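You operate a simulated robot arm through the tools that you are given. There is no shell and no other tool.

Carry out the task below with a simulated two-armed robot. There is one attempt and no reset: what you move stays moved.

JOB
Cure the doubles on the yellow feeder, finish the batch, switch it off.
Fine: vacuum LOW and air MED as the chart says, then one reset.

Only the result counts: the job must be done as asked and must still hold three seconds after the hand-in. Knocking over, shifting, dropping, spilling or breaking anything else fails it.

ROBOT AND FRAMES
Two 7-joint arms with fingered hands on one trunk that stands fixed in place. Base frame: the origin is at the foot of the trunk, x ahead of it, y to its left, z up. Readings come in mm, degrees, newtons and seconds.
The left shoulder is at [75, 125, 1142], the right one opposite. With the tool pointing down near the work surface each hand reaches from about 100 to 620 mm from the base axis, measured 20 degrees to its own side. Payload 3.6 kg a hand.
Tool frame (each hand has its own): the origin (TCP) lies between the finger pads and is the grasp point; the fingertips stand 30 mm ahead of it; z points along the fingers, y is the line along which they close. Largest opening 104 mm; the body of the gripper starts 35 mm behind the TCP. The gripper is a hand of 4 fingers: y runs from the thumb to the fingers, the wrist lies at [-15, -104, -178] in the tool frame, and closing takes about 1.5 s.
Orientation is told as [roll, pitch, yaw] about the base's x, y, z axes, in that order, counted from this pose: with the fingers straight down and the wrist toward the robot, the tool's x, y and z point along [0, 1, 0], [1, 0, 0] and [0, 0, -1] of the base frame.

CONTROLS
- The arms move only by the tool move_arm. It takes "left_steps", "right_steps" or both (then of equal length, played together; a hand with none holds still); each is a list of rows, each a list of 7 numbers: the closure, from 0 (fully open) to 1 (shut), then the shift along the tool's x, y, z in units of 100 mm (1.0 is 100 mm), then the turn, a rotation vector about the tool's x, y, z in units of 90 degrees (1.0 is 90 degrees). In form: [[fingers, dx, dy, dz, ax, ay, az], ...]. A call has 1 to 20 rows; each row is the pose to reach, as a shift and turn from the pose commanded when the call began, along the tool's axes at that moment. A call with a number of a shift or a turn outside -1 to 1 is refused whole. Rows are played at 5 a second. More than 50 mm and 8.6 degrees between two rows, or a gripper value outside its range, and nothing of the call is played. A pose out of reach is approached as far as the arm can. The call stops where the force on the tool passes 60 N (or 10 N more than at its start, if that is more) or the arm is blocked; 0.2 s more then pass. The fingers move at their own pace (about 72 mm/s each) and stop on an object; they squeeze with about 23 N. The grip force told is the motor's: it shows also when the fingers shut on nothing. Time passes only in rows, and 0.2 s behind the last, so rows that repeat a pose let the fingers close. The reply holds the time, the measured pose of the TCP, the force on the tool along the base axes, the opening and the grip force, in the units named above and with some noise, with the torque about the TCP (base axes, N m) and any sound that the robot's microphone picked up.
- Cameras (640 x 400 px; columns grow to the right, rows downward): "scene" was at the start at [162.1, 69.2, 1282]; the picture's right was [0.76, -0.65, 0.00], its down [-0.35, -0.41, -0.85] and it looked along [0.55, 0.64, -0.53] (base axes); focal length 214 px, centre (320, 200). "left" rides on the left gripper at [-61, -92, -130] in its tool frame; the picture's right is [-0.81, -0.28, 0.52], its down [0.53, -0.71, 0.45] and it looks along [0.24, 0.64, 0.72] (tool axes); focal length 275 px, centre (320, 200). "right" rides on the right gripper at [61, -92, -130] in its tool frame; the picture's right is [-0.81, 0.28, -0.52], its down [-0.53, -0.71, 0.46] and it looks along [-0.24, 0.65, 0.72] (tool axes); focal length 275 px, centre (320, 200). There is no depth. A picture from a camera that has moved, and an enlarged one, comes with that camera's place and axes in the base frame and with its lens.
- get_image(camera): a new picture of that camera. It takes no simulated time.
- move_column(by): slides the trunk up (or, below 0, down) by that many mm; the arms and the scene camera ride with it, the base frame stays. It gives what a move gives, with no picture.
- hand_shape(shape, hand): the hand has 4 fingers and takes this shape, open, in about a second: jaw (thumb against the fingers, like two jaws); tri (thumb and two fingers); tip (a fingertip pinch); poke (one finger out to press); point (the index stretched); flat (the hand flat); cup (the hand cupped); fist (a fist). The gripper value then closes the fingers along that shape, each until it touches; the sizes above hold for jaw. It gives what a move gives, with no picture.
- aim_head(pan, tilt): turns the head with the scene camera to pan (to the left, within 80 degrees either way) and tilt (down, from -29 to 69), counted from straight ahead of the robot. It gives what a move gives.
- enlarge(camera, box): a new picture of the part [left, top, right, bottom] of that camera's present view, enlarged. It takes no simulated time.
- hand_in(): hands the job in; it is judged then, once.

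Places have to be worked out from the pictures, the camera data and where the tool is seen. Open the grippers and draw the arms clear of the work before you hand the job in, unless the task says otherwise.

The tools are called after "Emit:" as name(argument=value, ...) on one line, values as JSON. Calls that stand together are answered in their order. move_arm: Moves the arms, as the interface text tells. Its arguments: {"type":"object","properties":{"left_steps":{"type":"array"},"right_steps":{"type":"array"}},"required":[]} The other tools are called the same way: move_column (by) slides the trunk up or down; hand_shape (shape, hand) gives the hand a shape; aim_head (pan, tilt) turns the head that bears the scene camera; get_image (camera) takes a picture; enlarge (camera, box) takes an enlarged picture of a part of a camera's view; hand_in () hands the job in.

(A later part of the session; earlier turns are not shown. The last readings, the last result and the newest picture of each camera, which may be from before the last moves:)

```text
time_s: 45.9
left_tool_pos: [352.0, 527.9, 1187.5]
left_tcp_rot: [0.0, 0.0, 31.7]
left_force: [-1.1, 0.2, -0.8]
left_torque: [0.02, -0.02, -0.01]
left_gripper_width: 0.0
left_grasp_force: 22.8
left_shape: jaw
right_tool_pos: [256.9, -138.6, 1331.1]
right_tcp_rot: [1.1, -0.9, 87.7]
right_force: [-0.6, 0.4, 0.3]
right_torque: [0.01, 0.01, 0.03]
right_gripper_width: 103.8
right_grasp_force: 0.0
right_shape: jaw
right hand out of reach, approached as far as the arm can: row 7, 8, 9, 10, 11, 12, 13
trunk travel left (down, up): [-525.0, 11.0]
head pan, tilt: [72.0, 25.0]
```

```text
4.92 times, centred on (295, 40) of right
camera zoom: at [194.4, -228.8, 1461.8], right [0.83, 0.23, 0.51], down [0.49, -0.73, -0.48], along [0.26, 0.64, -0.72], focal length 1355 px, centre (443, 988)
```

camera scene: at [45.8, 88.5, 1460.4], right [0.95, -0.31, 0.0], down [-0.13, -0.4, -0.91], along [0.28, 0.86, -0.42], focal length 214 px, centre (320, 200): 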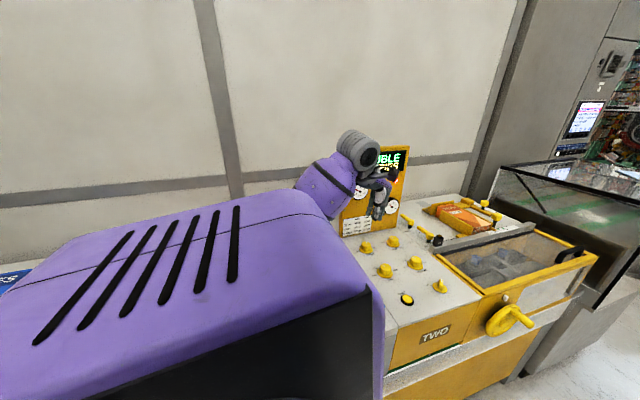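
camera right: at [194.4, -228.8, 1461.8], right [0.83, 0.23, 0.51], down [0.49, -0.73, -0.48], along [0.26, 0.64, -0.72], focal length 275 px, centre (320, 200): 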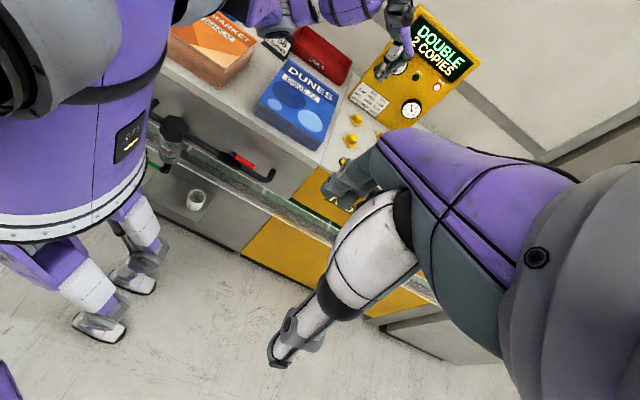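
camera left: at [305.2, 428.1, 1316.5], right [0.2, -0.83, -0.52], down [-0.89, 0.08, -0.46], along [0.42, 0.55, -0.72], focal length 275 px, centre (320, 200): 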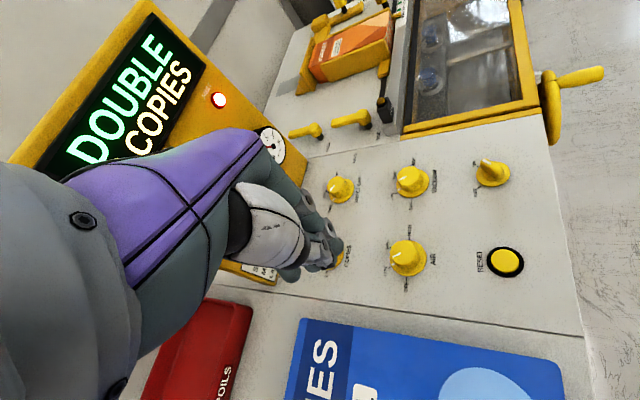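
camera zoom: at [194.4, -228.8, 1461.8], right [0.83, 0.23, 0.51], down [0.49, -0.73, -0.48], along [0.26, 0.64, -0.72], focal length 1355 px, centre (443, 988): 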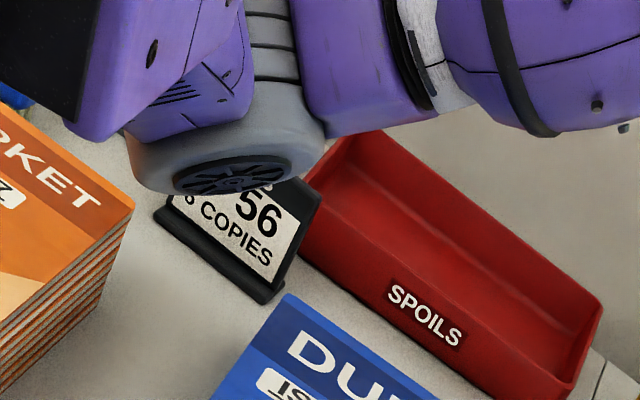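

The card reads "JOB 56 – 6 COPIES", which agrees with the COPIES knob. The elbow (grey disk) hangs low over the card, because large yaw drives it down. I'll turn the left hand's yaw back to about -10° here, high up, and see whether the elbow lifts.

Emit:
move_arm(left_steps=[[1, 0, 0, 0, 0, 0, 0.078], [1, 0, 0, 0, 0, 0, 0.156], [1, 0, 0, 0, 0, 0, 0.233], [1, 0, 0, 0, 0, 0, 0.311], [1, 0, 0, 0, 0, 0, 0.389], [1, 0, 0, 0, 0, 0, 0.467], [1, 0, 0, 0, 0, 0, 0.467]])

Emit:
get_image(camera="right")

Emit:
get_image(camera="scene")

```text
time_s: 47.5
left_tool_pos: [352.7, 527.1, 1187.2]
left_tcp_rot: [0.1, -0.1, -10.3]
left_force: [-0.4, -0.3, 0.1]
left_torque: [-0.02, 0.0, -0.02]
left_gripper_width: 0.1
left_grasp_force: 22.9
left_shape: jaw
right_tool_pos: [258.1, -138.5, 1333.3]
right_tcp_rot: [1.1, -0.8, 87.6]
right_force: [0.5, 0.5, -0.8]
right_torque: [0.0, 0.01, 0.0]
right_gripper_width: 103.8
right_grasp_force: 0.1
right_shape: jaw
trunk travel left (down, up): [-525.0, 11.0]
head pan, tilt: [72.0, 25.0]
```

```text
taken
camera right: at [194.9, -228.1, 1461.9], right [0.83, 0.23, 0.51], down [0.49, -0.73, -0.47], along [0.26, 0.64, -0.72], focal length 275 px, centre (320, 200)
```

right: 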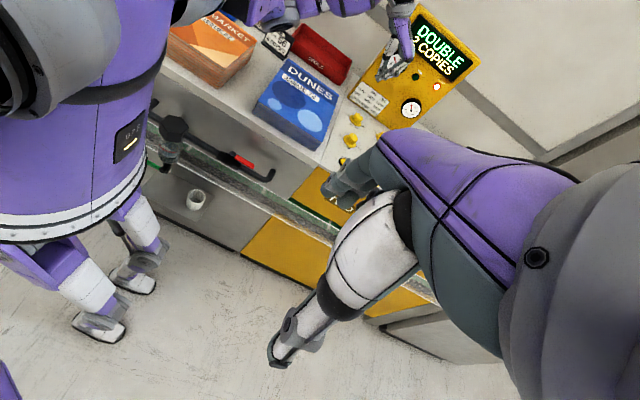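

```text
taken
camera scene: at [45.7, 88.8, 1460.4], right [0.95, -0.31, 0.0], down [-0.13, -0.4, -0.91], along [0.28, 0.86, -0.42], focal length 214 px, centre (320, 200)
```

scene: 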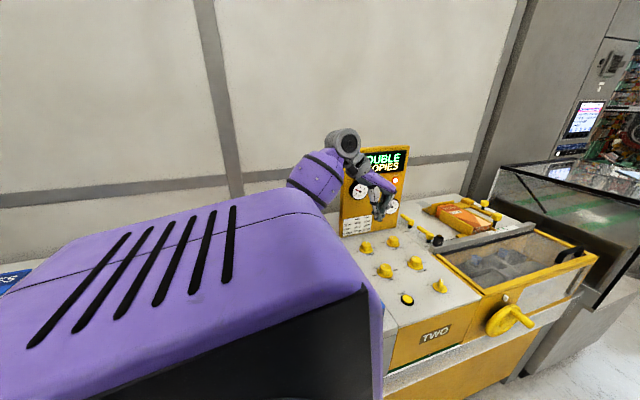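

The elbow rose only a little. I'll tip the right hand's camera up by about 20° to see the whole left arm.

Emit:
move_arm(right_steps=[[0, 0.1, 0.07, 0, -0.075, 0, 0], [0, 0.2, 0.14, 0, -0.15, 0, 0], [0, 0.3, 0.2, 0, -0.222, 0, 0], [0, 0.3, 0.2, 0, -0.222, 0, 0]])

Emit:
get_image(camera="right")

```text
time_s: 48.5
left_tool_pos: [353.6, 526.9, 1186.7]
left_tcp_rot: [0.1, -0.1, -10.1]
left_force: [-0.4, 0.1, -0.1]
left_torque: [0.01, -0.02, -0.01]
left_gripper_width: 0.1
left_grasp_force: 23.3
left_shape: jaw
right_tool_pos: [229.0, -111.8, 1334.8]
right_tcp_rot: [1.2, -20.9, 87.2]
right_force: [1.0, 0.4, -0.5]
right_torque: [-0.02, 0.0, 0.01]
right_gripper_width: 103.8
right_grasp_force: 0.0
right_shape: jaw
trunk travel left (down, up): [-525.0, 11.0]
head pan, tilt: [72.0, 25.0]
```

```text
taken
camera right: at [164.1, -241.1, 1425.3], right [0.82, 0.04, 0.57], down [0.5, -0.53, -0.69], along [0.27, 0.85, -0.45], focal length 275 px, centre (320, 200)
```

right: 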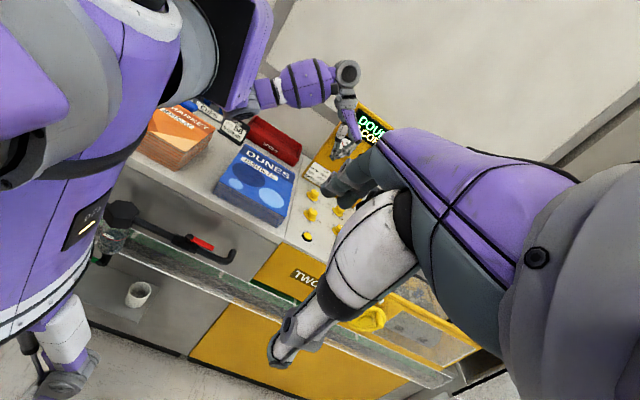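

Now the whole scene is in view. I'll enlarge the left elbow area.

Emit:
enlarge(camera="right", box=[130, 30, 390, 240])

```text
1.90 times, centred on (260, 135) of right
camera zoom: at [164.1, -241.1, 1425.3], right [0.82, 0.04, 0.57], down [0.5, -0.53, -0.69], along [0.27, 0.85, -0.45], focal length 524 px, centre (434, 324)
```

zoom: 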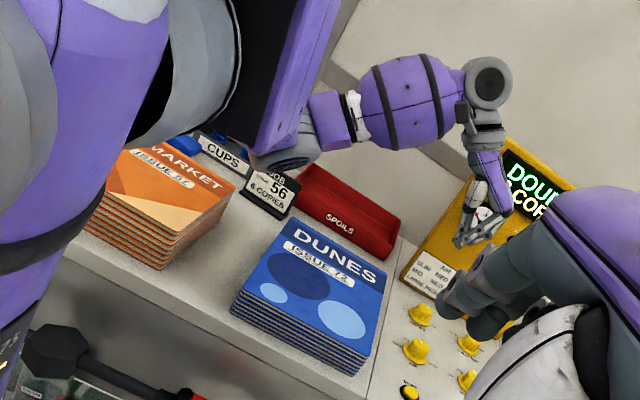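

The elbow hangs under the shoulder-wrist line. Turning the hand further to negative yaw should force the elbow outward to the left; I'll go to yaw -60° at this height and look.

Emit:
move_arm(left_steps=[[1, 0, 0, 0, 0, 0, 0.08], [1, 0, 0, 0, 0, 0, 0.16], [1, 0, 0, 0, 0, 0, 0.24], [1, 0, 0, 0, 0, 0, 0.32], [1, 0, 0, 0, 0, 0, 0.4], [1, 0, 0, 0, 0, 0, 0.48], [1, 0, 0, 0, 0, 0, 0.556], [1, 0, 0, 0, 0, 0, 0.556]])

Emit:
enlarge(camera="right", box=[130, 0, 390, 210])

Emit:
get_image(camera="left")

```text
time_s: 50.3
left_tool_pos: [352.3, 526.0, 1187.6]
left_tcp_rot: [0.1, 0.1, -60.3]
left_force: [0.4, 0.2, 1.1]
left_torque: [0.0, -0.01, -0.03]
left_gripper_width: 0.0
left_grasp_force: 22.9
left_shape: jaw
right_tool_pos: [227.5, -112.2, 1335.7]
right_tcp_rot: [1.1, -20.8, 87.1]
right_force: [-0.6, 0.1, 0.8]
right_torque: [0.0, 0.03, -0.02]
right_gripper_width: 104.1
right_grasp_force: 0.1
right_shape: jaw
trunk travel left (down, up): [-525.0, 11.0]
head pan, tilt: [72.0, 25.0]
```

```text
1.90 times, centred on (260, 105) of right
camera zoom: at [163.9, -241.1, 1425.5], right [0.82, 0.04, 0.57], down [0.5, -0.53, -0.69], along [0.27, 0.85, -0.45], focal length 524 px, centre (434, 381)
```

zoom: 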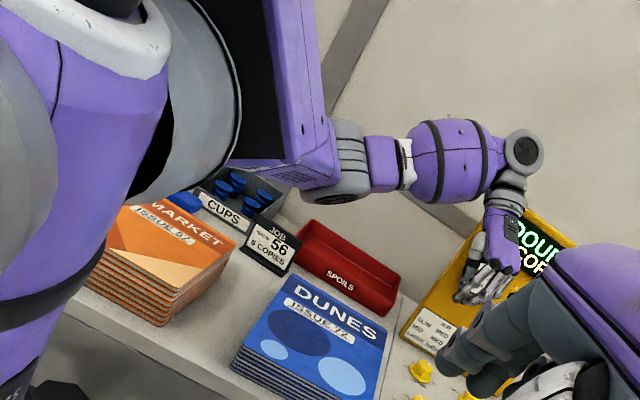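

```text
taken
camera left: at [252.9, 576.7, 1317.3], right [-0.84, -0.16, -0.52], down [0.11, 0.88, -0.45], along [0.53, -0.44, -0.72], focal length 275 px, centre (320, 200)
```

left: 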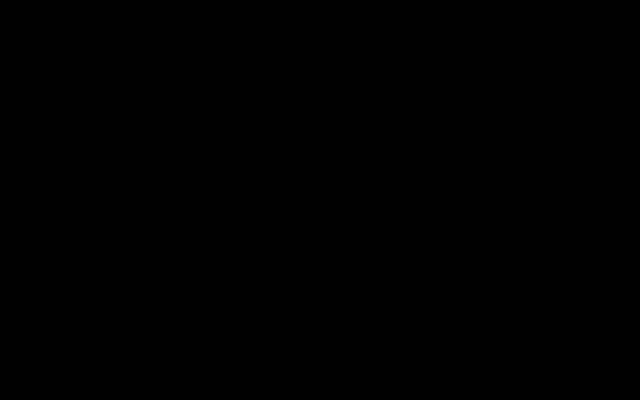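

The elbow has lifted to about z=1250 and the arm is more extended, which keeps the elbow high as the hand goes down. The left camera is now masked by the forearm, so I'll check the head view at a suitable angle.

Emit:
aim_head(pan=58, tilt=38)

Emit:
get_image(camera="scene")

```text
time_s: 51.0
left_tool_pos: [352.8, 527.9, 1187.9]
left_tcp_rot: [0.1, -0.1, -60.2]
left_force: [-0.3, -0.3, 0.2]
left_torque: [-0.03, 0.03, -0.05]
left_gripper_width: 0.2
left_grasp_force: 22.7
left_shape: jaw
right_tool_pos: [228.4, -112.8, 1334.3]
right_tcp_rot: [1.1, -20.8, 87.2]
right_force: [-0.2, 0.9, -0.7]
right_torque: [0.0, 0.01, 0.01]
right_gripper_width: 104.0
right_grasp_force: 0.1
right_shape: jaw
trunk travel left (down, up): [-525.0, 11.0]
head pan, tilt: [58.0, 38.0]
```

```text
taken
camera scene: at [63.0, 74.5, 1440.1], right [0.85, -0.53, 0.0], down [-0.33, -0.52, -0.79], along [0.42, 0.67, -0.62], focal length 214 px, centre (320, 200)
```

scene: 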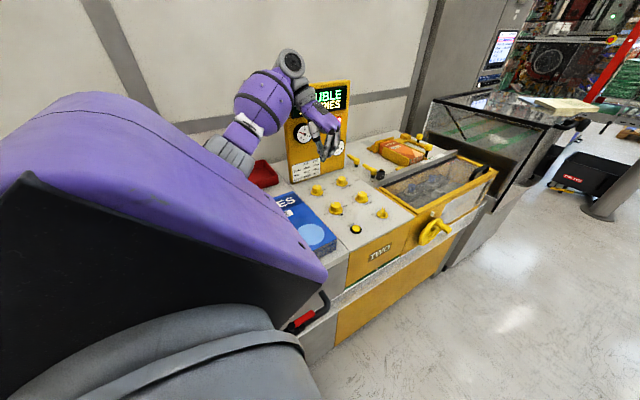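

The head view shows the pile's right edge and the elbow well above SPOILS. I'll lower the closed hand 100 mm, watching for trunk sway.

Emit:
move_arm(left_steps=[[1, 0, 0, 0.25, 0, 0, 0], [1, 0, 0, 0.5, 0, 0, 0], [1, 0, 0, 0.75, 0, 0, 0], [1, 0, 0, 1.0, 0, 0, 0], [1, 0, 0, 1.0, 0, 0, 0]])

Emit:
get_image(camera="scene")

Emit:
enlarge(camera="right", box=[130, 0, 390, 240])

```text
time_s: 52.2
left_tool_pos: [352.1, 525.9, 1087.8]
left_tcp_rot: [0.1, 0.0, -60.2]
left_force: [0.1, 0.3, 0.4]
left_torque: [-0.01, -0.01, 0.01]
left_gripper_width: 0.0
left_grasp_force: 23.0
left_shape: jaw
right_tool_pos: [229.6, -112.8, 1335.7]
right_tcp_rot: [1.1, -20.8, 87.2]
right_force: [-0.2, -0.7, -0.1]
right_torque: [0.0, 0.03, -0.01]
right_gripper_width: 104.0
right_grasp_force: 0.1
right_shape: jaw
trunk travel left (down, up): [-525.0, 11.0]
head pan, tilt: [58.0, 38.0]
```

```text
taken
camera scene: at [62.9, 74.3, 1440.1], right [0.85, -0.53, 0.0], down [-0.33, -0.52, -0.79], along [0.42, 0.67, -0.62], focal length 214 px, centre (320, 200)
```

scene: 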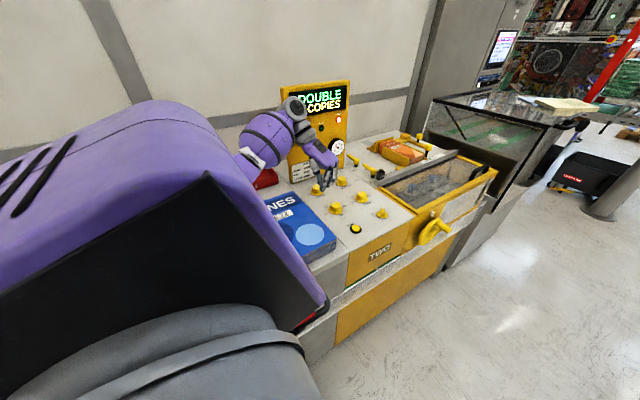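

```text
1.67 times, centred on (260, 120) of right
camera zoom: at [164.1, -241.3, 1425.5], right [0.82, 0.04, 0.57], down [0.5, -0.53, -0.69], along [0.27, 0.85, -0.45], focal length 459 px, centre (420, 333)
```

zoom: 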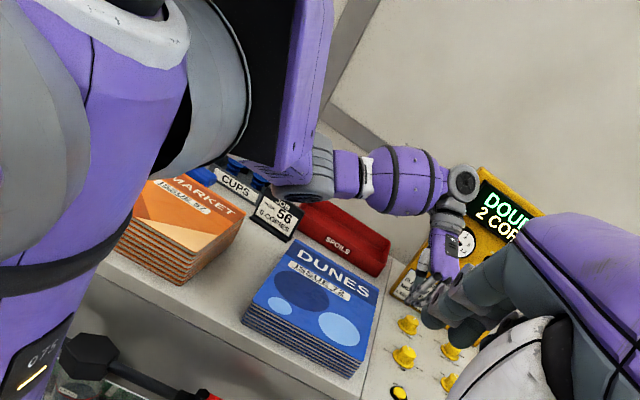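

The elbow is at about z=1175, still falling slower than the hand. I'll lower another 75 mm, to just above pile-top level for the fingertips, and check clearances.

Emit:
move_arm(left_steps=[[1, 0, 0, 0.25, 0, 0, 0], [1, 0, 0, 0.5, 0, 0, 0], [1, 0, 0, 0.7, 0, 0, 0], [1, 0, 0, 0.7, 0, 0, 0]])

Emit:
enlarge(camera="scene", box=[240, 140, 400, 280])

Emit:
enlarge(camera="right", box=[130, 0, 390, 240])

```text
time_s: 53.2
left_tool_pos: [354.0, 526.2, 1017.7]
left_tcp_rot: [0.1, 0.0, -60.2]
left_force: [-0.3, 0.1, 0.6]
left_torque: [-0.01, 0.05, -0.01]
left_gripper_width: 0.0
left_grasp_force: 22.9
left_shape: jaw
right_tool_pos: [229.1, -112.0, 1334.7]
right_tcp_rot: [1.1, -20.7, 87.2]
right_force: [-0.5, -0.3, -0.5]
right_torque: [0.02, -0.02, 0.04]
right_gripper_width: 104.1
right_grasp_force: 0.1
right_shape: jaw
trunk travel left (down, up): [-525.0, 11.0]
head pan, tilt: [58.0, 38.0]
```

```text
2.86 times, centred on (320, 210) of scene
camera zoom: at [63.0, 74.4, 1440.1], right [0.85, -0.53, 0.0], down [-0.33, -0.52, -0.79], along [0.42, 0.67, -0.62], focal length 613 px, centre (320, 171)
```

zoom: 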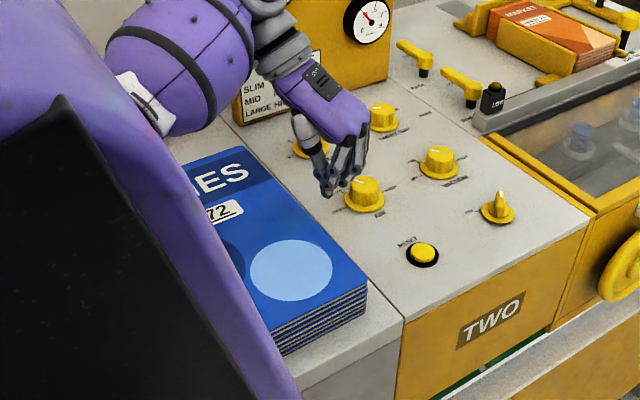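

```text
1.67 times, centred on (260, 120) of right
camera zoom: at [164.1, -241.2, 1425.5], right [0.82, 0.04, 0.57], down [0.5, -0.53, -0.69], along [0.27, 0.85, -0.45], focal length 459 px, centre (420, 333)
```

zoom: 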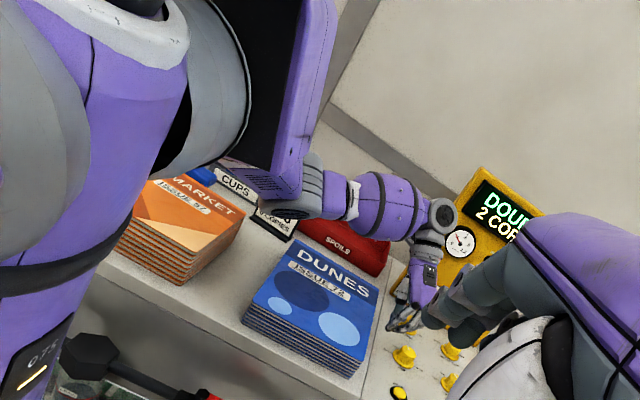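

Clearances look right: the fingertips sit at about [357, 528], between the pile edge (≈318) and the AIR knob. I'll lower the tips to about z=940.

Emit:
move_arm(left_steps=[[1, 0, 0, 0.2, 0, 0, 0], [1, 0, 0, 0.38, 0, 0, 0], [1, 0, 0, 0.48, 0, 0, 0], [1, 0, 0, 0.48, 0, 0, 0]])

Emit:
enlarge(camera="scene", box=[270, 160, 390, 280])

Emit:
enlarge(camera="right", box=[230, 80, 390, 240])

```text
time_s: 54.2
left_tool_pos: [353.2, 525.5, 969.3]
left_tcp_rot: [0.1, 0.0, -60.2]
left_force: [-0.6, -0.1, 0.4]
left_torque: [-0.01, -0.01, 0.01]
left_gripper_width: 0.2
left_grasp_force: 22.9
left_shape: jaw
right_tool_pos: [228.6, -112.9, 1334.8]
right_tcp_rot: [1.1, -20.8, 87.1]
right_force: [-0.1, 0.2, 0.5]
right_torque: [0.01, 0.0, 0.0]
right_gripper_width: 104.0
right_grasp_force: 0.0
right_shape: jaw
trunk travel left (down, up): [-525.0, 11.0]
head pan, tilt: [58.0, 38.0]
```

```text
3.33 times, centred on (330, 220) of scene
camera zoom: at [63.0, 74.5, 1440.0], right [0.85, -0.53, 0.0], down [-0.33, -0.52, -0.79], along [0.42, 0.67, -0.62], focal length 715 px, centre (287, 133)
```

zoom: 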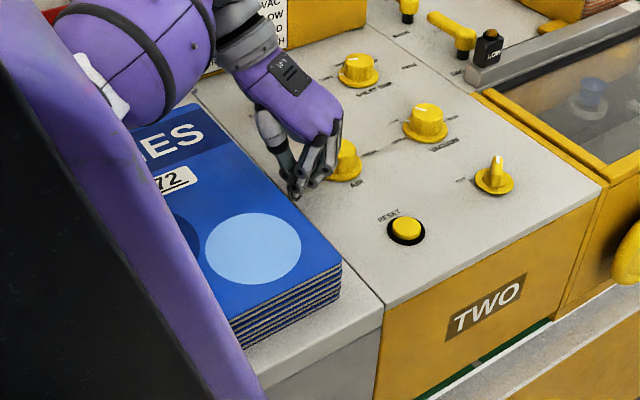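

```text
2.50 times, centred on (310, 160) of right
camera zoom: at [164.1, -241.1, 1425.5], right [0.82, 0.04, 0.57], down [0.5, -0.53, -0.69], along [0.27, 0.85, -0.45], focal length 688 px, centre (345, 300)
```

zoom: 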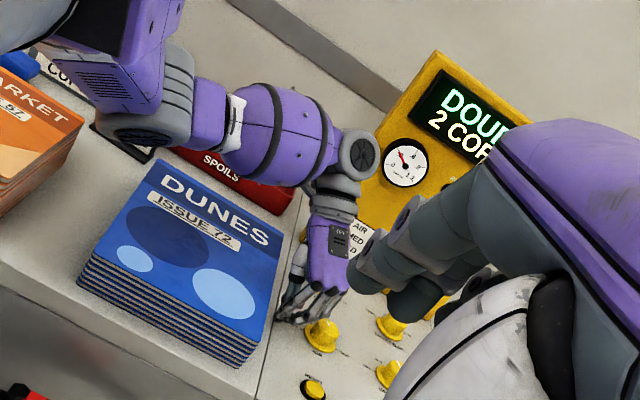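

No contact yet, and the views are clear. I'll now move the fingers toward the pile (-x) by 15 mm and check for contact.

Emit:
move_arm(left_steps=[[1, -0.035, -0.04, 0, 0, 0, 0], [1, -0.07, -0.08, 0, 0, 0, 0], [1, -0.105, -0.118, 0, 0, 0, 0], [1, -0.105, -0.118, 0, 0, 0, 0]])

Emit:
enlarge(camera="scene", box=[270, 160, 390, 280])

Emit:
enlarge(camera="right", box=[230, 120, 350, 240])

```text
time_s: 55.2
left_tool_pos: [337.8, 531.2, 969.6]
left_tcp_rot: [0.1, 0.0, -60.2]
left_force: [0.2, 0.6, 0.1]
left_torque: [0.0, 0.0, 0.03]
left_gripper_width: 0.1
left_grasp_force: 22.8
left_shape: jaw
right_tool_pos: [228.5, -112.5, 1334.7]
right_tcp_rot: [1.2, -20.7, 87.2]
right_force: [0.3, 0.0, -0.6]
right_torque: [0.0, 0.01, -0.01]
right_gripper_width: 103.6
right_grasp_force: 0.0
right_shape: jaw
trunk travel left (down, up): [-525.0, 11.0]
head pan, tilt: [58.0, 38.0]
```

```text
3.33 times, centred on (330, 220) of scene
camera zoom: at [63.2, 74.5, 1440.0], right [0.85, -0.53, 0.0], down [-0.33, -0.52, -0.79], along [0.42, 0.67, -0.62], focal length 715 px, centre (287, 133)
```

zoom: 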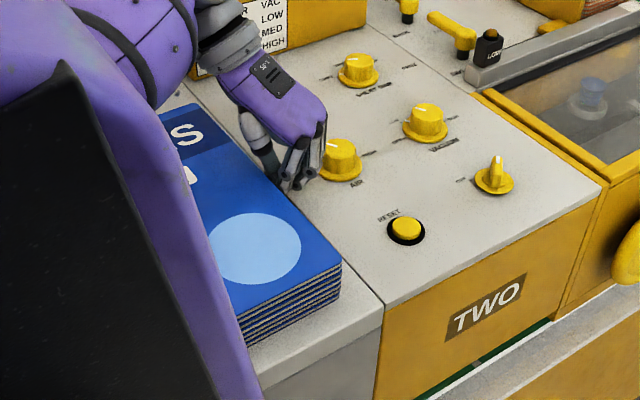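

```text
3.33 times, centred on (290, 180) of right
camera zoom: at [164.3, -241.1, 1425.4], right [0.82, 0.04, 0.57], down [0.5, -0.53, -0.69], along [0.27, 0.85, -0.45], focal length 918 px, centre (420, 267)
```

zoom: 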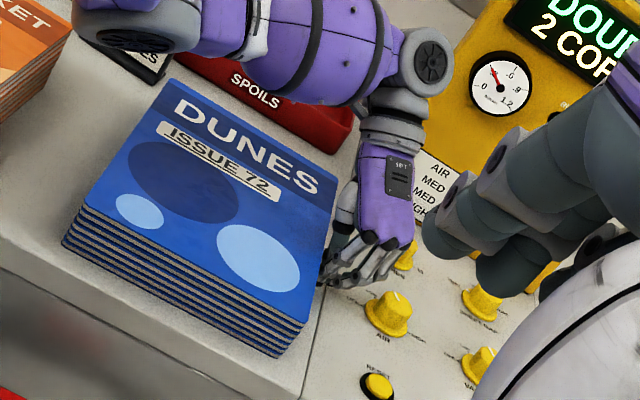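

The fingers are right at the pile's edge. I'll push on by 12 mm slowly.

Emit:
move_arm(left_steps=[[1, -0.026, -0.015, 0, 0, 0, 0], [1, -0.052, -0.03, 0, 0, 0, 0], [1, -0.078, -0.045, 0, 0, 0, 0], [1, -0.104, -0.06, 0, 0, 0, 0], [1, -0.104, -0.06, 0, 0, 0, 0]])

Emit:
enlarge(camera="scene", box=[270, 160, 390, 280])

Emit:
enlarge(camera="right", box=[230, 120, 350, 240])

```text
time_s: 56.4
left_tool_pos: [327.0, 532.2, 970.4]
left_tcp_rot: [0.1, 0.0, -60.2]
left_force: [6.0, 0.8, 2.1]
left_torque: [0.02, 0.09, -0.04]
left_gripper_width: 0.0
left_grasp_force: 23.2
left_shape: jaw
right_tool_pos: [229.0, -113.0, 1336.0]
right_tcp_rot: [1.2, -20.7, 87.2]
right_force: [-0.6, 0.2, 0.3]
right_torque: [0.03, 0.0, -0.01]
right_gripper_width: 103.8
right_grasp_force: 0.1
right_shape: jaw
trunk travel left (down, up): [-525.0, 11.0]
head pan, tilt: [58.0, 38.0]
```

```text
3.33 times, centred on (330, 220) of scene
camera zoom: at [63.9, 74.4, 1440.0], right [0.85, -0.53, 0.0], down [-0.33, -0.52, -0.79], along [0.42, 0.67, -0.62], focal length 715 px, centre (287, 133)
```

zoom: 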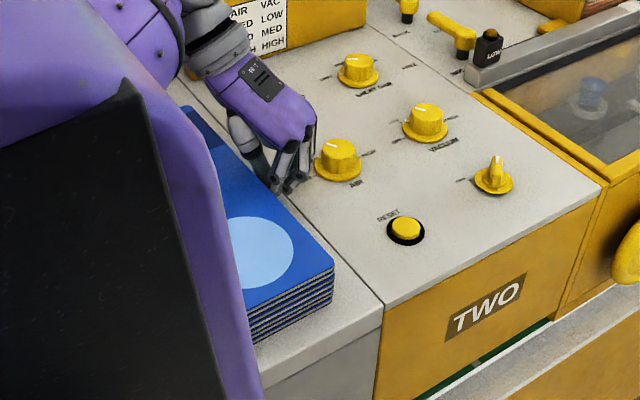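

```text
3.33 times, centred on (290, 180) of right
camera zoom: at [165.0, -241.2, 1425.4], right [0.82, 0.04, 0.57], down [0.5, -0.53, -0.69], along [0.27, 0.85, -0.45], focal length 918 px, centre (420, 267)
```

zoom: 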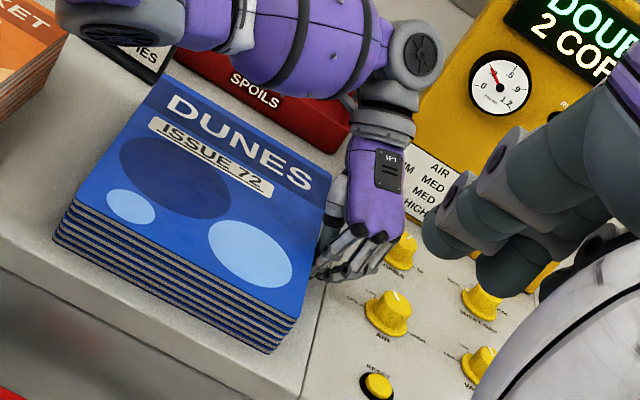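

The pile slides as a whole with about 6 N; it has moved about 7–8 mm. I'll push 9 mm more and measure.

Emit:
move_arm(left_steps=[[1, -0.026, -0.015, 0, 0, 0, 0], [1, -0.052, -0.03, 0, 0, 0, 0], [1, -0.078, -0.045, 0, 0, 0, 0], [1, -0.078, -0.045, 0, 0, 0, 0]])

Emit:
enlarge(camera="scene", box=[270, 160, 390, 280])

Emit:
enlarge(camera="right", box=[230, 120, 350, 240])

```text
time_s: 57.4
left_tool_pos: [317.5, 532.3, 969.9]
left_tcp_rot: [0.0, -0.1, -60.1]
left_force: [8.4, 0.1, 4.0]
left_torque: [0.0, 0.14, -0.05]
left_gripper_width: 0.3
left_grasp_force: 23.3
left_shape: jaw
right_tool_pos: [229.9, -112.2, 1333.7]
right_tcp_rot: [1.2, -20.8, 87.2]
right_force: [0.9, -0.3, 0.6]
right_torque: [-0.01, 0.01, 0.03]
right_gripper_width: 103.9
right_grasp_force: 0.0
right_shape: jaw
trunk travel left (down, up): [-525.0, 11.0]
head pan, tilt: [58.0, 38.0]
```

```text
3.33 times, centred on (330, 220) of scene
camera zoom: at [64.0, 74.2, 1440.0], right [0.85, -0.53, 0.0], down [-0.33, -0.52, -0.79], along [0.42, 0.67, -0.62], focal length 715 px, centre (287, 133)
```

zoom: 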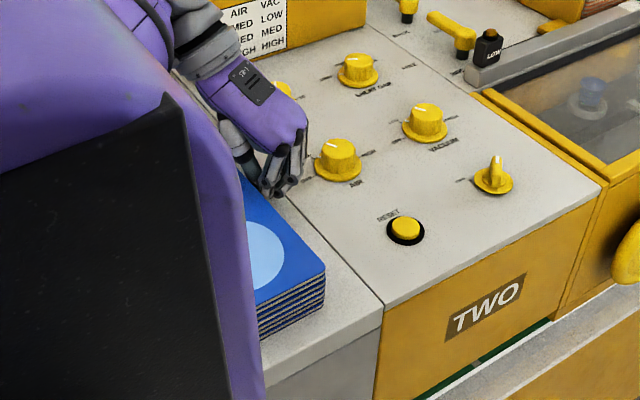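

```text
3.33 times, centred on (290, 180) of right
camera zoom: at [165.1, -241.4, 1425.3], right [0.82, 0.04, 0.57], down [0.5, -0.53, -0.69], along [0.27, 0.85, -0.45], focal length 918 px, centre (420, 267)
```

zoom: 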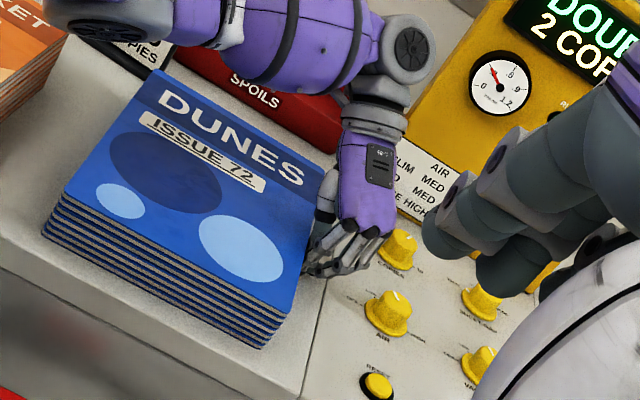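

The pile's right edge is now about x=301 (front 304, back 299) against roughly 297.5 originally. I'll push 3.5 mm more, then back the hand off to the right.

Emit:
move_arm(left_steps=[[1, -0.015, -0.009, 0, 0, 0, 0], [1, -0.03, -0.017, 0, 0, 0, 0], [1, -0.03, -0.017, 0, 0, 0, 0], [1, 0.05, 0.03, 0, 0, 0, 0], [1, 0.13, 0.075, 0, 0, 0, 0], [1, 0.2, 0.115, 0, 0, 0, 0], [1, 0.2, 0.115, 0, 0, 0, 0]])

Emit:
enlarge(camera="scene", box=[270, 160, 390, 280])

Emit:
enlarge(camera="right", box=[230, 120, 350, 240])

```text
time_s: 59.0
left_tool_pos: [339.6, 532.2, 969.2]
left_tcp_rot: [0.0, 0.0, -60.2]
left_force: [0.5, -0.2, -0.5]
left_torque: [0.0, 0.01, 0.0]
left_gripper_width: 0.0
left_grasp_force: 22.8
left_shape: jaw
right_tool_pos: [228.2, -113.0, 1335.3]
right_tcp_rot: [1.2, -20.6, 87.2]
right_force: [0.4, -0.4, 0.6]
right_torque: [-0.01, 0.0, 0.05]
right_gripper_width: 104.0
right_grasp_force: 0.0
right_shape: jaw
trunk travel left (down, up): [-525.0, 11.0]
head pan, tilt: [58.0, 38.0]
```

```text
3.33 times, centred on (330, 220) of scene
camera zoom: at [63.0, 74.5, 1440.0], right [0.85, -0.53, 0.0], down [-0.33, -0.52, -0.79], along [0.42, 0.67, -0.62], focal length 715 px, centre (287, 133)
```

zoom: 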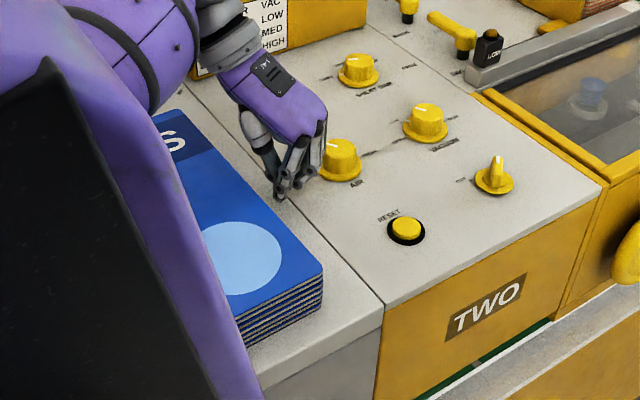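

```text
3.33 times, centred on (290, 180) of right
camera zoom: at [164.1, -241.1, 1425.5], right [0.82, 0.04, 0.57], down [0.5, -0.53, -0.69], along [0.27, 0.85, -0.45], focal length 918 px, centre (420, 267)
```

zoom: 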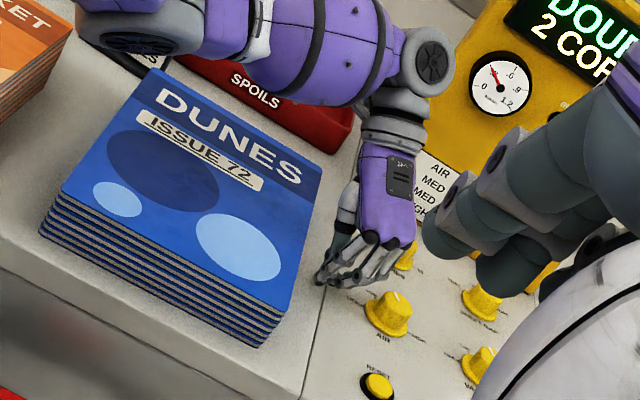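

The pile has gone back about 19 mm, within a few millimetres of its first place. Now the AIR knob: rise, turn to yaw -10° and move above AIR [419.5, 539] with the fingers open. I'll keep the trunk high so the elbow stays clear.

Emit:
move_arm(left_steps=[[1, 0, 0, -0.25, 0, 0, 0], [1, 0, 0, -0.5, 0, 0, 0], [1, 0, 0, -0.7, 0, 0, 0], [0.5, 0.1, 0.05, -0.7, 0, 0, -0.08], [0, 0.2, 0.1, -0.7, 0, 0, -0.16], [0, 0.3, 0.145, -0.7, 0, 0, -0.24], [0, 0.41, 0.19, -0.7, 0, 0, -0.32], [0, 0.52, 0.24, -0.7, 0, 0, -0.4], [0, 0.63, 0.29, -0.7, 0, 0, -0.48], [0, 0.729, 0.337, -0.7, 0, 0, -0.556], [0, 0.729, 0.337, -0.7, 0, 0, -0.556]])

Emit:
get_image(camera="left")

Emit:
enlarge(camera="right", box=[190, 60, 390, 220])

Emit:
enlarge(camera="scene", box=[220, 110, 420, 280])

```text
time_s: 61.4
left_tool_pos: [420.8, 538.1, 1040.3]
left_tcp_rot: [0.0, -0.1, -10.2]
left_force: [-0.5, 0.1, -0.4]
left_torque: [0.02, 0.02, 0.02]
left_gripper_width: 104.0
left_grasp_force: 0.1
left_shape: jaw
right_tool_pos: [228.0, -112.9, 1335.5]
right_tcp_rot: [1.1, -20.7, 87.2]
right_force: [0.6, -0.5, -0.3]
right_torque: [-0.02, 0.01, 0.01]
right_gripper_width: 104.0
right_grasp_force: 0.1
right_shape: jaw
trunk travel left (down, up): [-525.0, 11.0]
head pan, tilt: [58.0, 38.0]
```

```text
taken
camera left: at [318.6, 494.9, 1169.1], right [-0.41, -0.75, -0.52], down [-0.61, 0.65, -0.46], along [0.68, 0.13, -0.72], focal length 275 px, centre (320, 200)
```

left: 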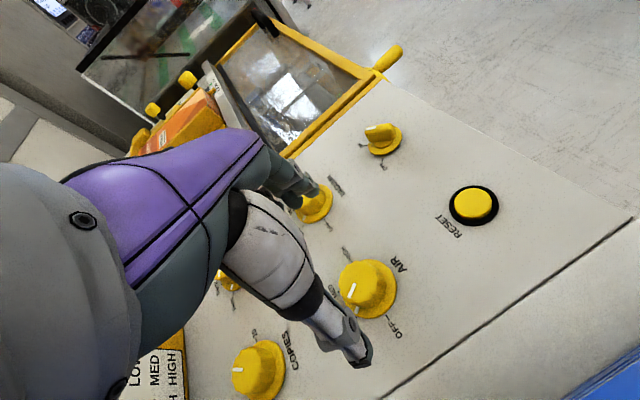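

```text
2.50 times, centred on (290, 140) of right
camera zoom: at [164.1, -241.0, 1425.5], right [0.82, 0.04, 0.57], down [0.5, -0.53, -0.69], along [0.27, 0.85, -0.45], focal length 688 px, centre (395, 350)
```

zoom: 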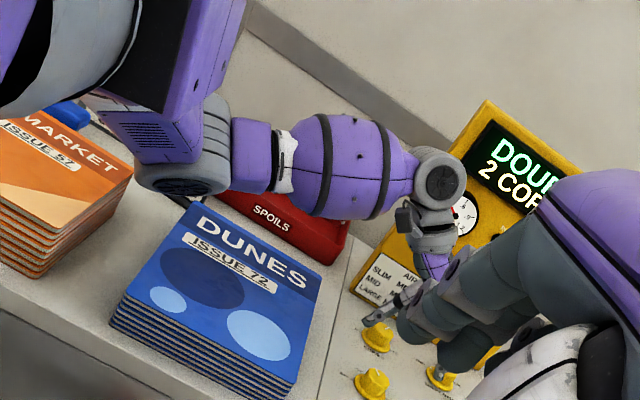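

```text
2.35 times, centred on (320, 195) of scene
camera zoom: at [63.0, 74.6, 1440.0], right [0.85, -0.53, 0.0], down [-0.33, -0.52, -0.79], along [0.42, 0.67, -0.62], focal length 505 px, centre (320, 212)
```

zoom: 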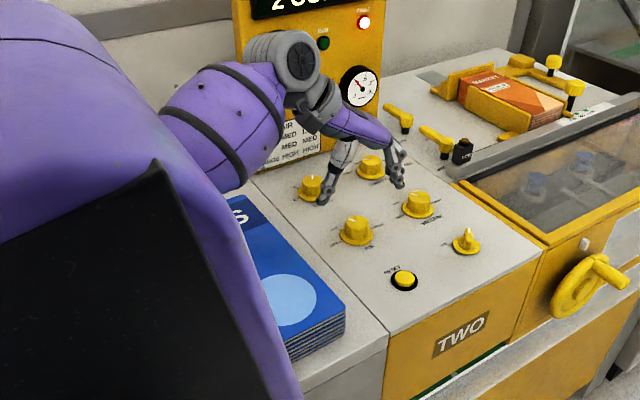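

The AIR knob is close to the tool axis and the elbow is at about z=1140. I'll check alignment with an enlargement of the left view.

Emit:
enlarge(camera="left", box=[310, 230, 430, 330])

```text
4.00 times, centred on (370, 280) of left
camera zoom: at [318.6, 494.9, 1169.1], right [-0.41, -0.75, -0.52], down [-0.61, 0.65, -0.46], along [0.68, 0.13, -0.72], focal length 1101 px, centre (120, -120)
```

zoom: 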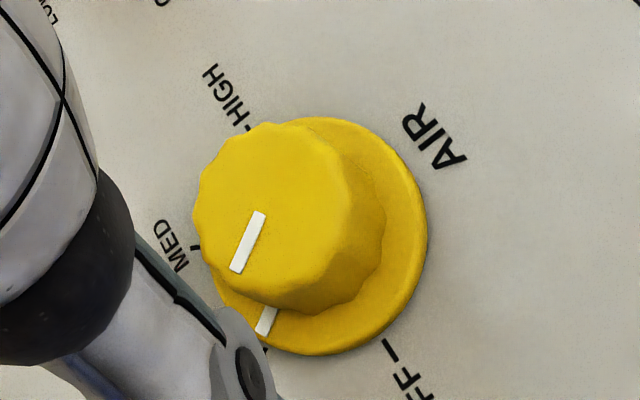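

Comparing known points (RESET, switch) in this view, everything appears about 6 mm further in +y than with the trunk low, so the hand is really about 6 mm short in y. I'll correct by [-2, +6.5] and re-check where the knob lies in the hand view (it should be near pixel (372, 280), as for VACUUM).

Emit:
move_arm(left_steps=[[0, 0.03, -0.015, 0.01, 0, 0, 0], [0, 0.06, -0.031, 0.025, 0, 0, 0], [0, 0.06, -0.031, 0.025, 0, 0, 0]])

Emit:
enlarge(camera="left", box=[310, 220, 430, 320])

```text
time_s: 62.2
left_tool_pos: [417.3, 545.7, 1037.6]
left_tcp_rot: [0.1, -0.2, -10.2]
left_force: [-0.5, -0.6, -0.3]
left_torque: [0.01, -0.02, -0.01]
left_gripper_width: 103.5
left_grasp_force: 0.2
left_shape: jaw
right_tool_pos: [228.1, -113.2, 1335.5]
right_tcp_rot: [1.2, -20.7, 87.1]
right_force: [0.5, -0.3, 0.6]
right_torque: [-0.01, 0.02, -0.02]
right_gripper_width: 103.7
right_grasp_force: 0.1
right_shape: jaw
trunk travel left (down, up): [-525.0, 11.0]
head pan, tilt: [58.0, 38.0]
```

```text
4.00 times, centred on (370, 270) of left
camera zoom: at [316.0, 501.4, 1166.2], right [-0.41, -0.75, -0.52], down [-0.61, 0.65, -0.46], along [0.68, 0.13, -0.72], focal length 1101 px, centre (120, -80)
```

zoom: 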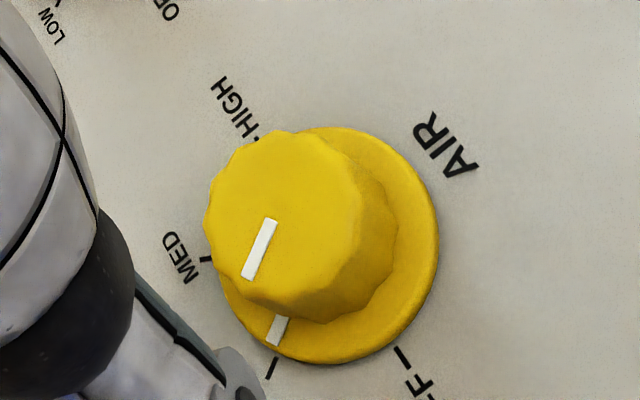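

The knob now sits where VACUUM did in the hand view (within ~1 mm). I'll descend 60 mm and check the elbow before closing.

Emit:
move_arm(left_steps=[[0, 0, 0, 0.2, 0, 0, 0], [0, 0, 0, 0.4, 0, 0, 0], [0, 0, 0, 0.6, 0, 0, 0], [0, 0, 0, 0.6, 0, 0, 0]])

Emit:
enlarge(camera="right", box=[190, 60, 390, 220])

Emit:
get_image(camera="left")

Emit:
enlarge(camera="scene", box=[260, 150, 400, 270])

```text
time_s: 63.2
left_tool_pos: [418.0, 546.3, 977.0]
left_tcp_rot: [0.0, -0.1, -10.2]
left_force: [-1.0, -0.3, 0.1]
left_torque: [0.02, 0.02, 0.03]
left_gripper_width: 103.6
left_grasp_force: 0.1
left_shape: jaw
right_tool_pos: [228.3, -111.3, 1335.2]
right_tcp_rot: [1.1, -20.7, 87.2]
right_force: [0.5, -0.3, -0.8]
right_torque: [-0.05, 0.07, -0.05]
right_gripper_width: 103.8
right_grasp_force: 0.1
right_shape: jaw
trunk travel left (down, up): [-525.0, 11.0]
head pan, tilt: [58.0, 38.0]
```

```text
2.50 times, centred on (290, 140) of right
camera zoom: at [164.0, -241.2, 1425.5], right [0.82, 0.04, 0.57], down [0.5, -0.53, -0.69], along [0.27, 0.85, -0.45], focal length 688 px, centre (395, 350)
```

zoom: 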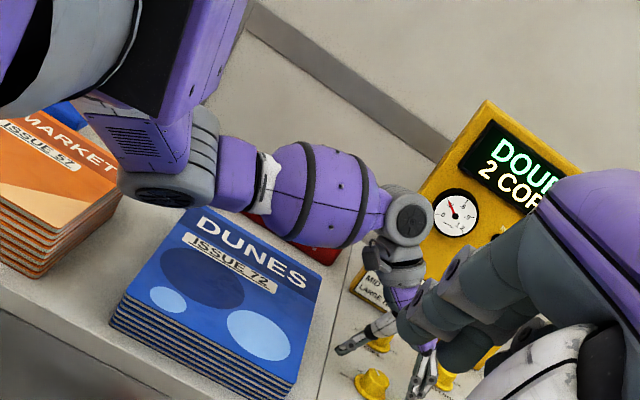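

```text
taken
camera left: at [315.5, 502.7, 1105.5], right [-0.41, -0.75, -0.52], down [-0.61, 0.65, -0.46], along [0.68, 0.13, -0.72], focal length 275 px, centre (320, 200)
```

left: 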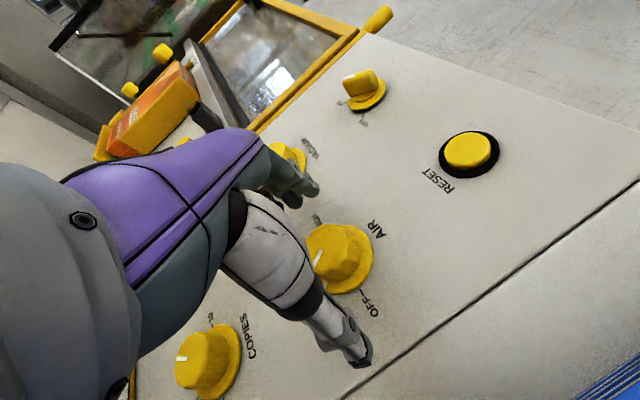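

```text
3.33 times, centred on (330, 210) of scene
camera zoom: at [62.9, 74.4, 1440.1], right [0.85, -0.53, 0.0], down [-0.33, -0.52, -0.79], along [0.42, 0.67, -0.62], focal length 715 px, centre (287, 167)
```

zoom: 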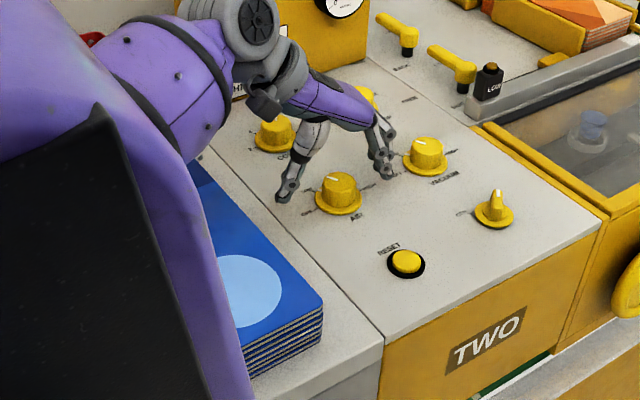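

The elbow is clear, there is no sway, and the hand straddles AIR. I'll close on it.

Emit:
move_arm(left_steps=[[0.5, 0, 0, 0, 0, 0, 0], [1, 0, 0, 0, 0, 0, 0], [1, 0, 0, 0, 0, 0, 0], [1, 0, 0, 0, 0, 0, 0], [1, 0, 0, 0, 0, 0, 0], [1, 0, 0, 0, 0, 0, 0], [1, 0, 0, 0, 0, 0, 0]])

Emit:
enlarge(camera="scene", box=[260, 150, 400, 270])

Emit:
get_image(camera="left")

```text
time_s: 64.8
left_tool_pos: [416.8, 548.4, 976.3]
left_tcp_rot: [0.0, -0.1, -10.2]
left_force: [-3.3, 0.6, -0.9]
left_torque: [-0.02, 0.02, -0.02]
left_gripper_width: 28.4
left_grasp_force: 22.6
left_shape: jaw
right_tool_pos: [228.2, -111.3, 1336.2]
right_tcp_rot: [1.2, -20.7, 87.2]
right_force: [0.0, 0.8, 0.3]
right_torque: [-0.01, 0.02, 0.02]
right_gripper_width: 103.7
right_grasp_force: 0.1
right_shape: jaw
trunk travel left (down, up): [-525.0, 11.0]
head pan, tilt: [58.0, 38.0]
```

```text
3.33 times, centred on (330, 210) of scene
camera zoom: at [62.7, 74.6, 1440.0], right [0.85, -0.53, 0.0], down [-0.33, -0.52, -0.79], along [0.42, 0.67, -0.62], focal length 715 px, centre (287, 167)
```

zoom: 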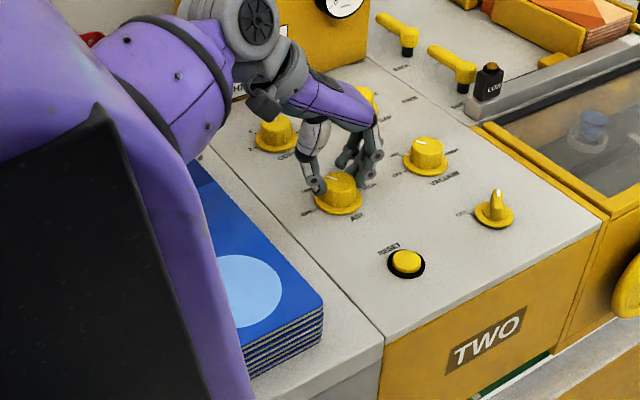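

```text
taken
camera left: at [315.3, 502.8, 1105.6], right [-0.41, -0.75, -0.52], down [-0.61, 0.65, -0.46], along [0.68, 0.13, -0.72], focal length 275 px, centre (320, 200)
```

left: 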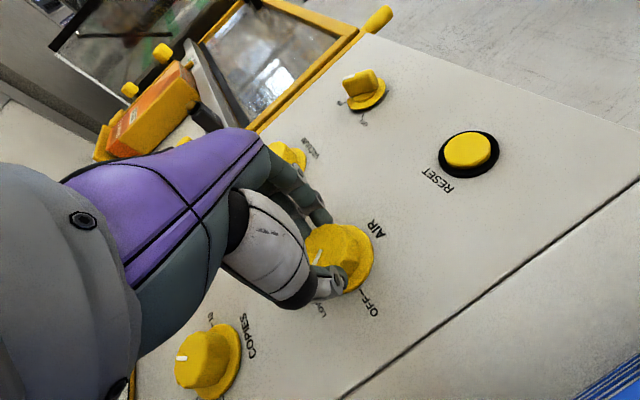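

Firm grip at 28 mm. I'll turn 32° clockwise first, staying in reach.

Emit:
move_arm(left_steps=[[1, 0, 0, 0, 0, 0, 0.071], [1, 0, 0, 0, 0, 0, 0.142], [1, 0, 0, 0, 0, 0, 0.213], [1, 0, 0, 0, 0, 0, 0.284], [1, 0, 0, 0, 0, 0, 0.356], [1, 0, 0, 0, 0, 0, 0.356]])

Emit:
get_image(camera="left")

Emit:
enlarge(camera="right", box=[190, 60, 390, 220])

Emit:
enlarge(camera="scene", box=[260, 110, 400, 270])

```text
time_s: 66.2
left_tool_pos: [418.7, 546.0, 976.1]
left_tcp_rot: [0.1, -0.1, -42.3]
left_force: [0.4, 8.2, -4.7]
left_torque: [0.15, -0.02, 0.02]
left_gripper_width: 28.0
left_grasp_force: 23.0
left_shape: jaw
right_tool_pos: [228.5, -110.9, 1335.7]
right_tcp_rot: [1.1, -20.7, 87.2]
right_force: [-0.9, 0.0, -0.6]
right_torque: [0.03, 0.01, 0.01]
right_gripper_width: 103.9
right_grasp_force: 0.2
right_shape: jaw
trunk travel left (down, up): [-525.0, 11.0]
head pan, tilt: [58.0, 38.0]
```

```text
taken
camera left: at [307.9, 563.8, 1105.9], right [-0.75, -0.41, -0.52], down [-0.17, 0.87, -0.46], along [0.64, -0.25, -0.72], focal length 275 px, centre (320, 200)
```

left: 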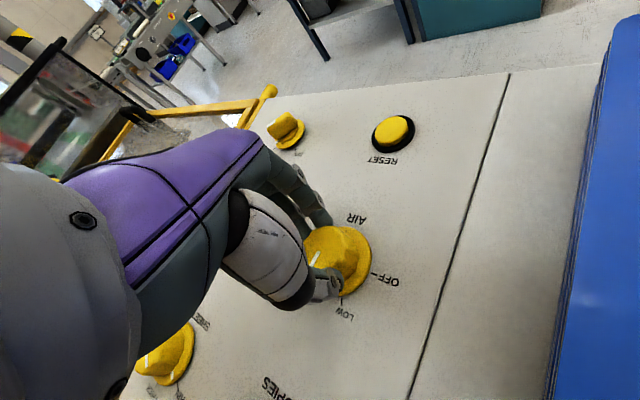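

```text
2.50 times, centred on (290, 140) of right
camera zoom: at [164.5, -239.6, 1425.7], right [0.82, 0.04, 0.57], down [0.5, -0.53, -0.69], along [0.27, 0.85, -0.45], focal length 688 px, centre (395, 350)
```

zoom: 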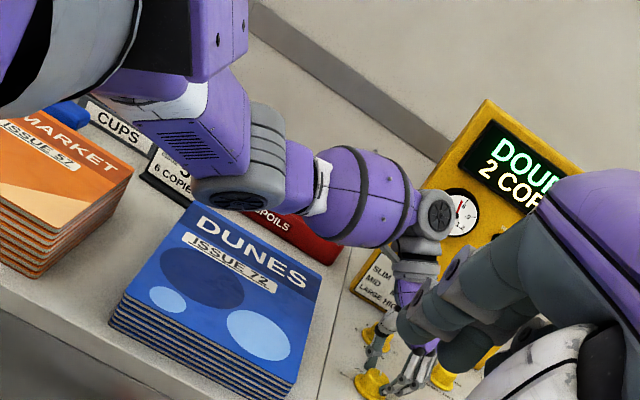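

```text
2.50 times, centred on (330, 190) of scene
camera zoom: at [63.4, 76.0, 1439.9], right [0.85, -0.53, 0.0], down [-0.33, -0.52, -0.79], along [0.42, 0.67, -0.62], focal length 536 px, centre (295, 225)
```

zoom: 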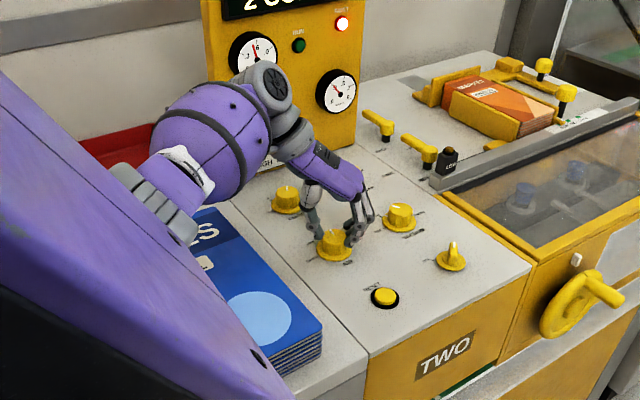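

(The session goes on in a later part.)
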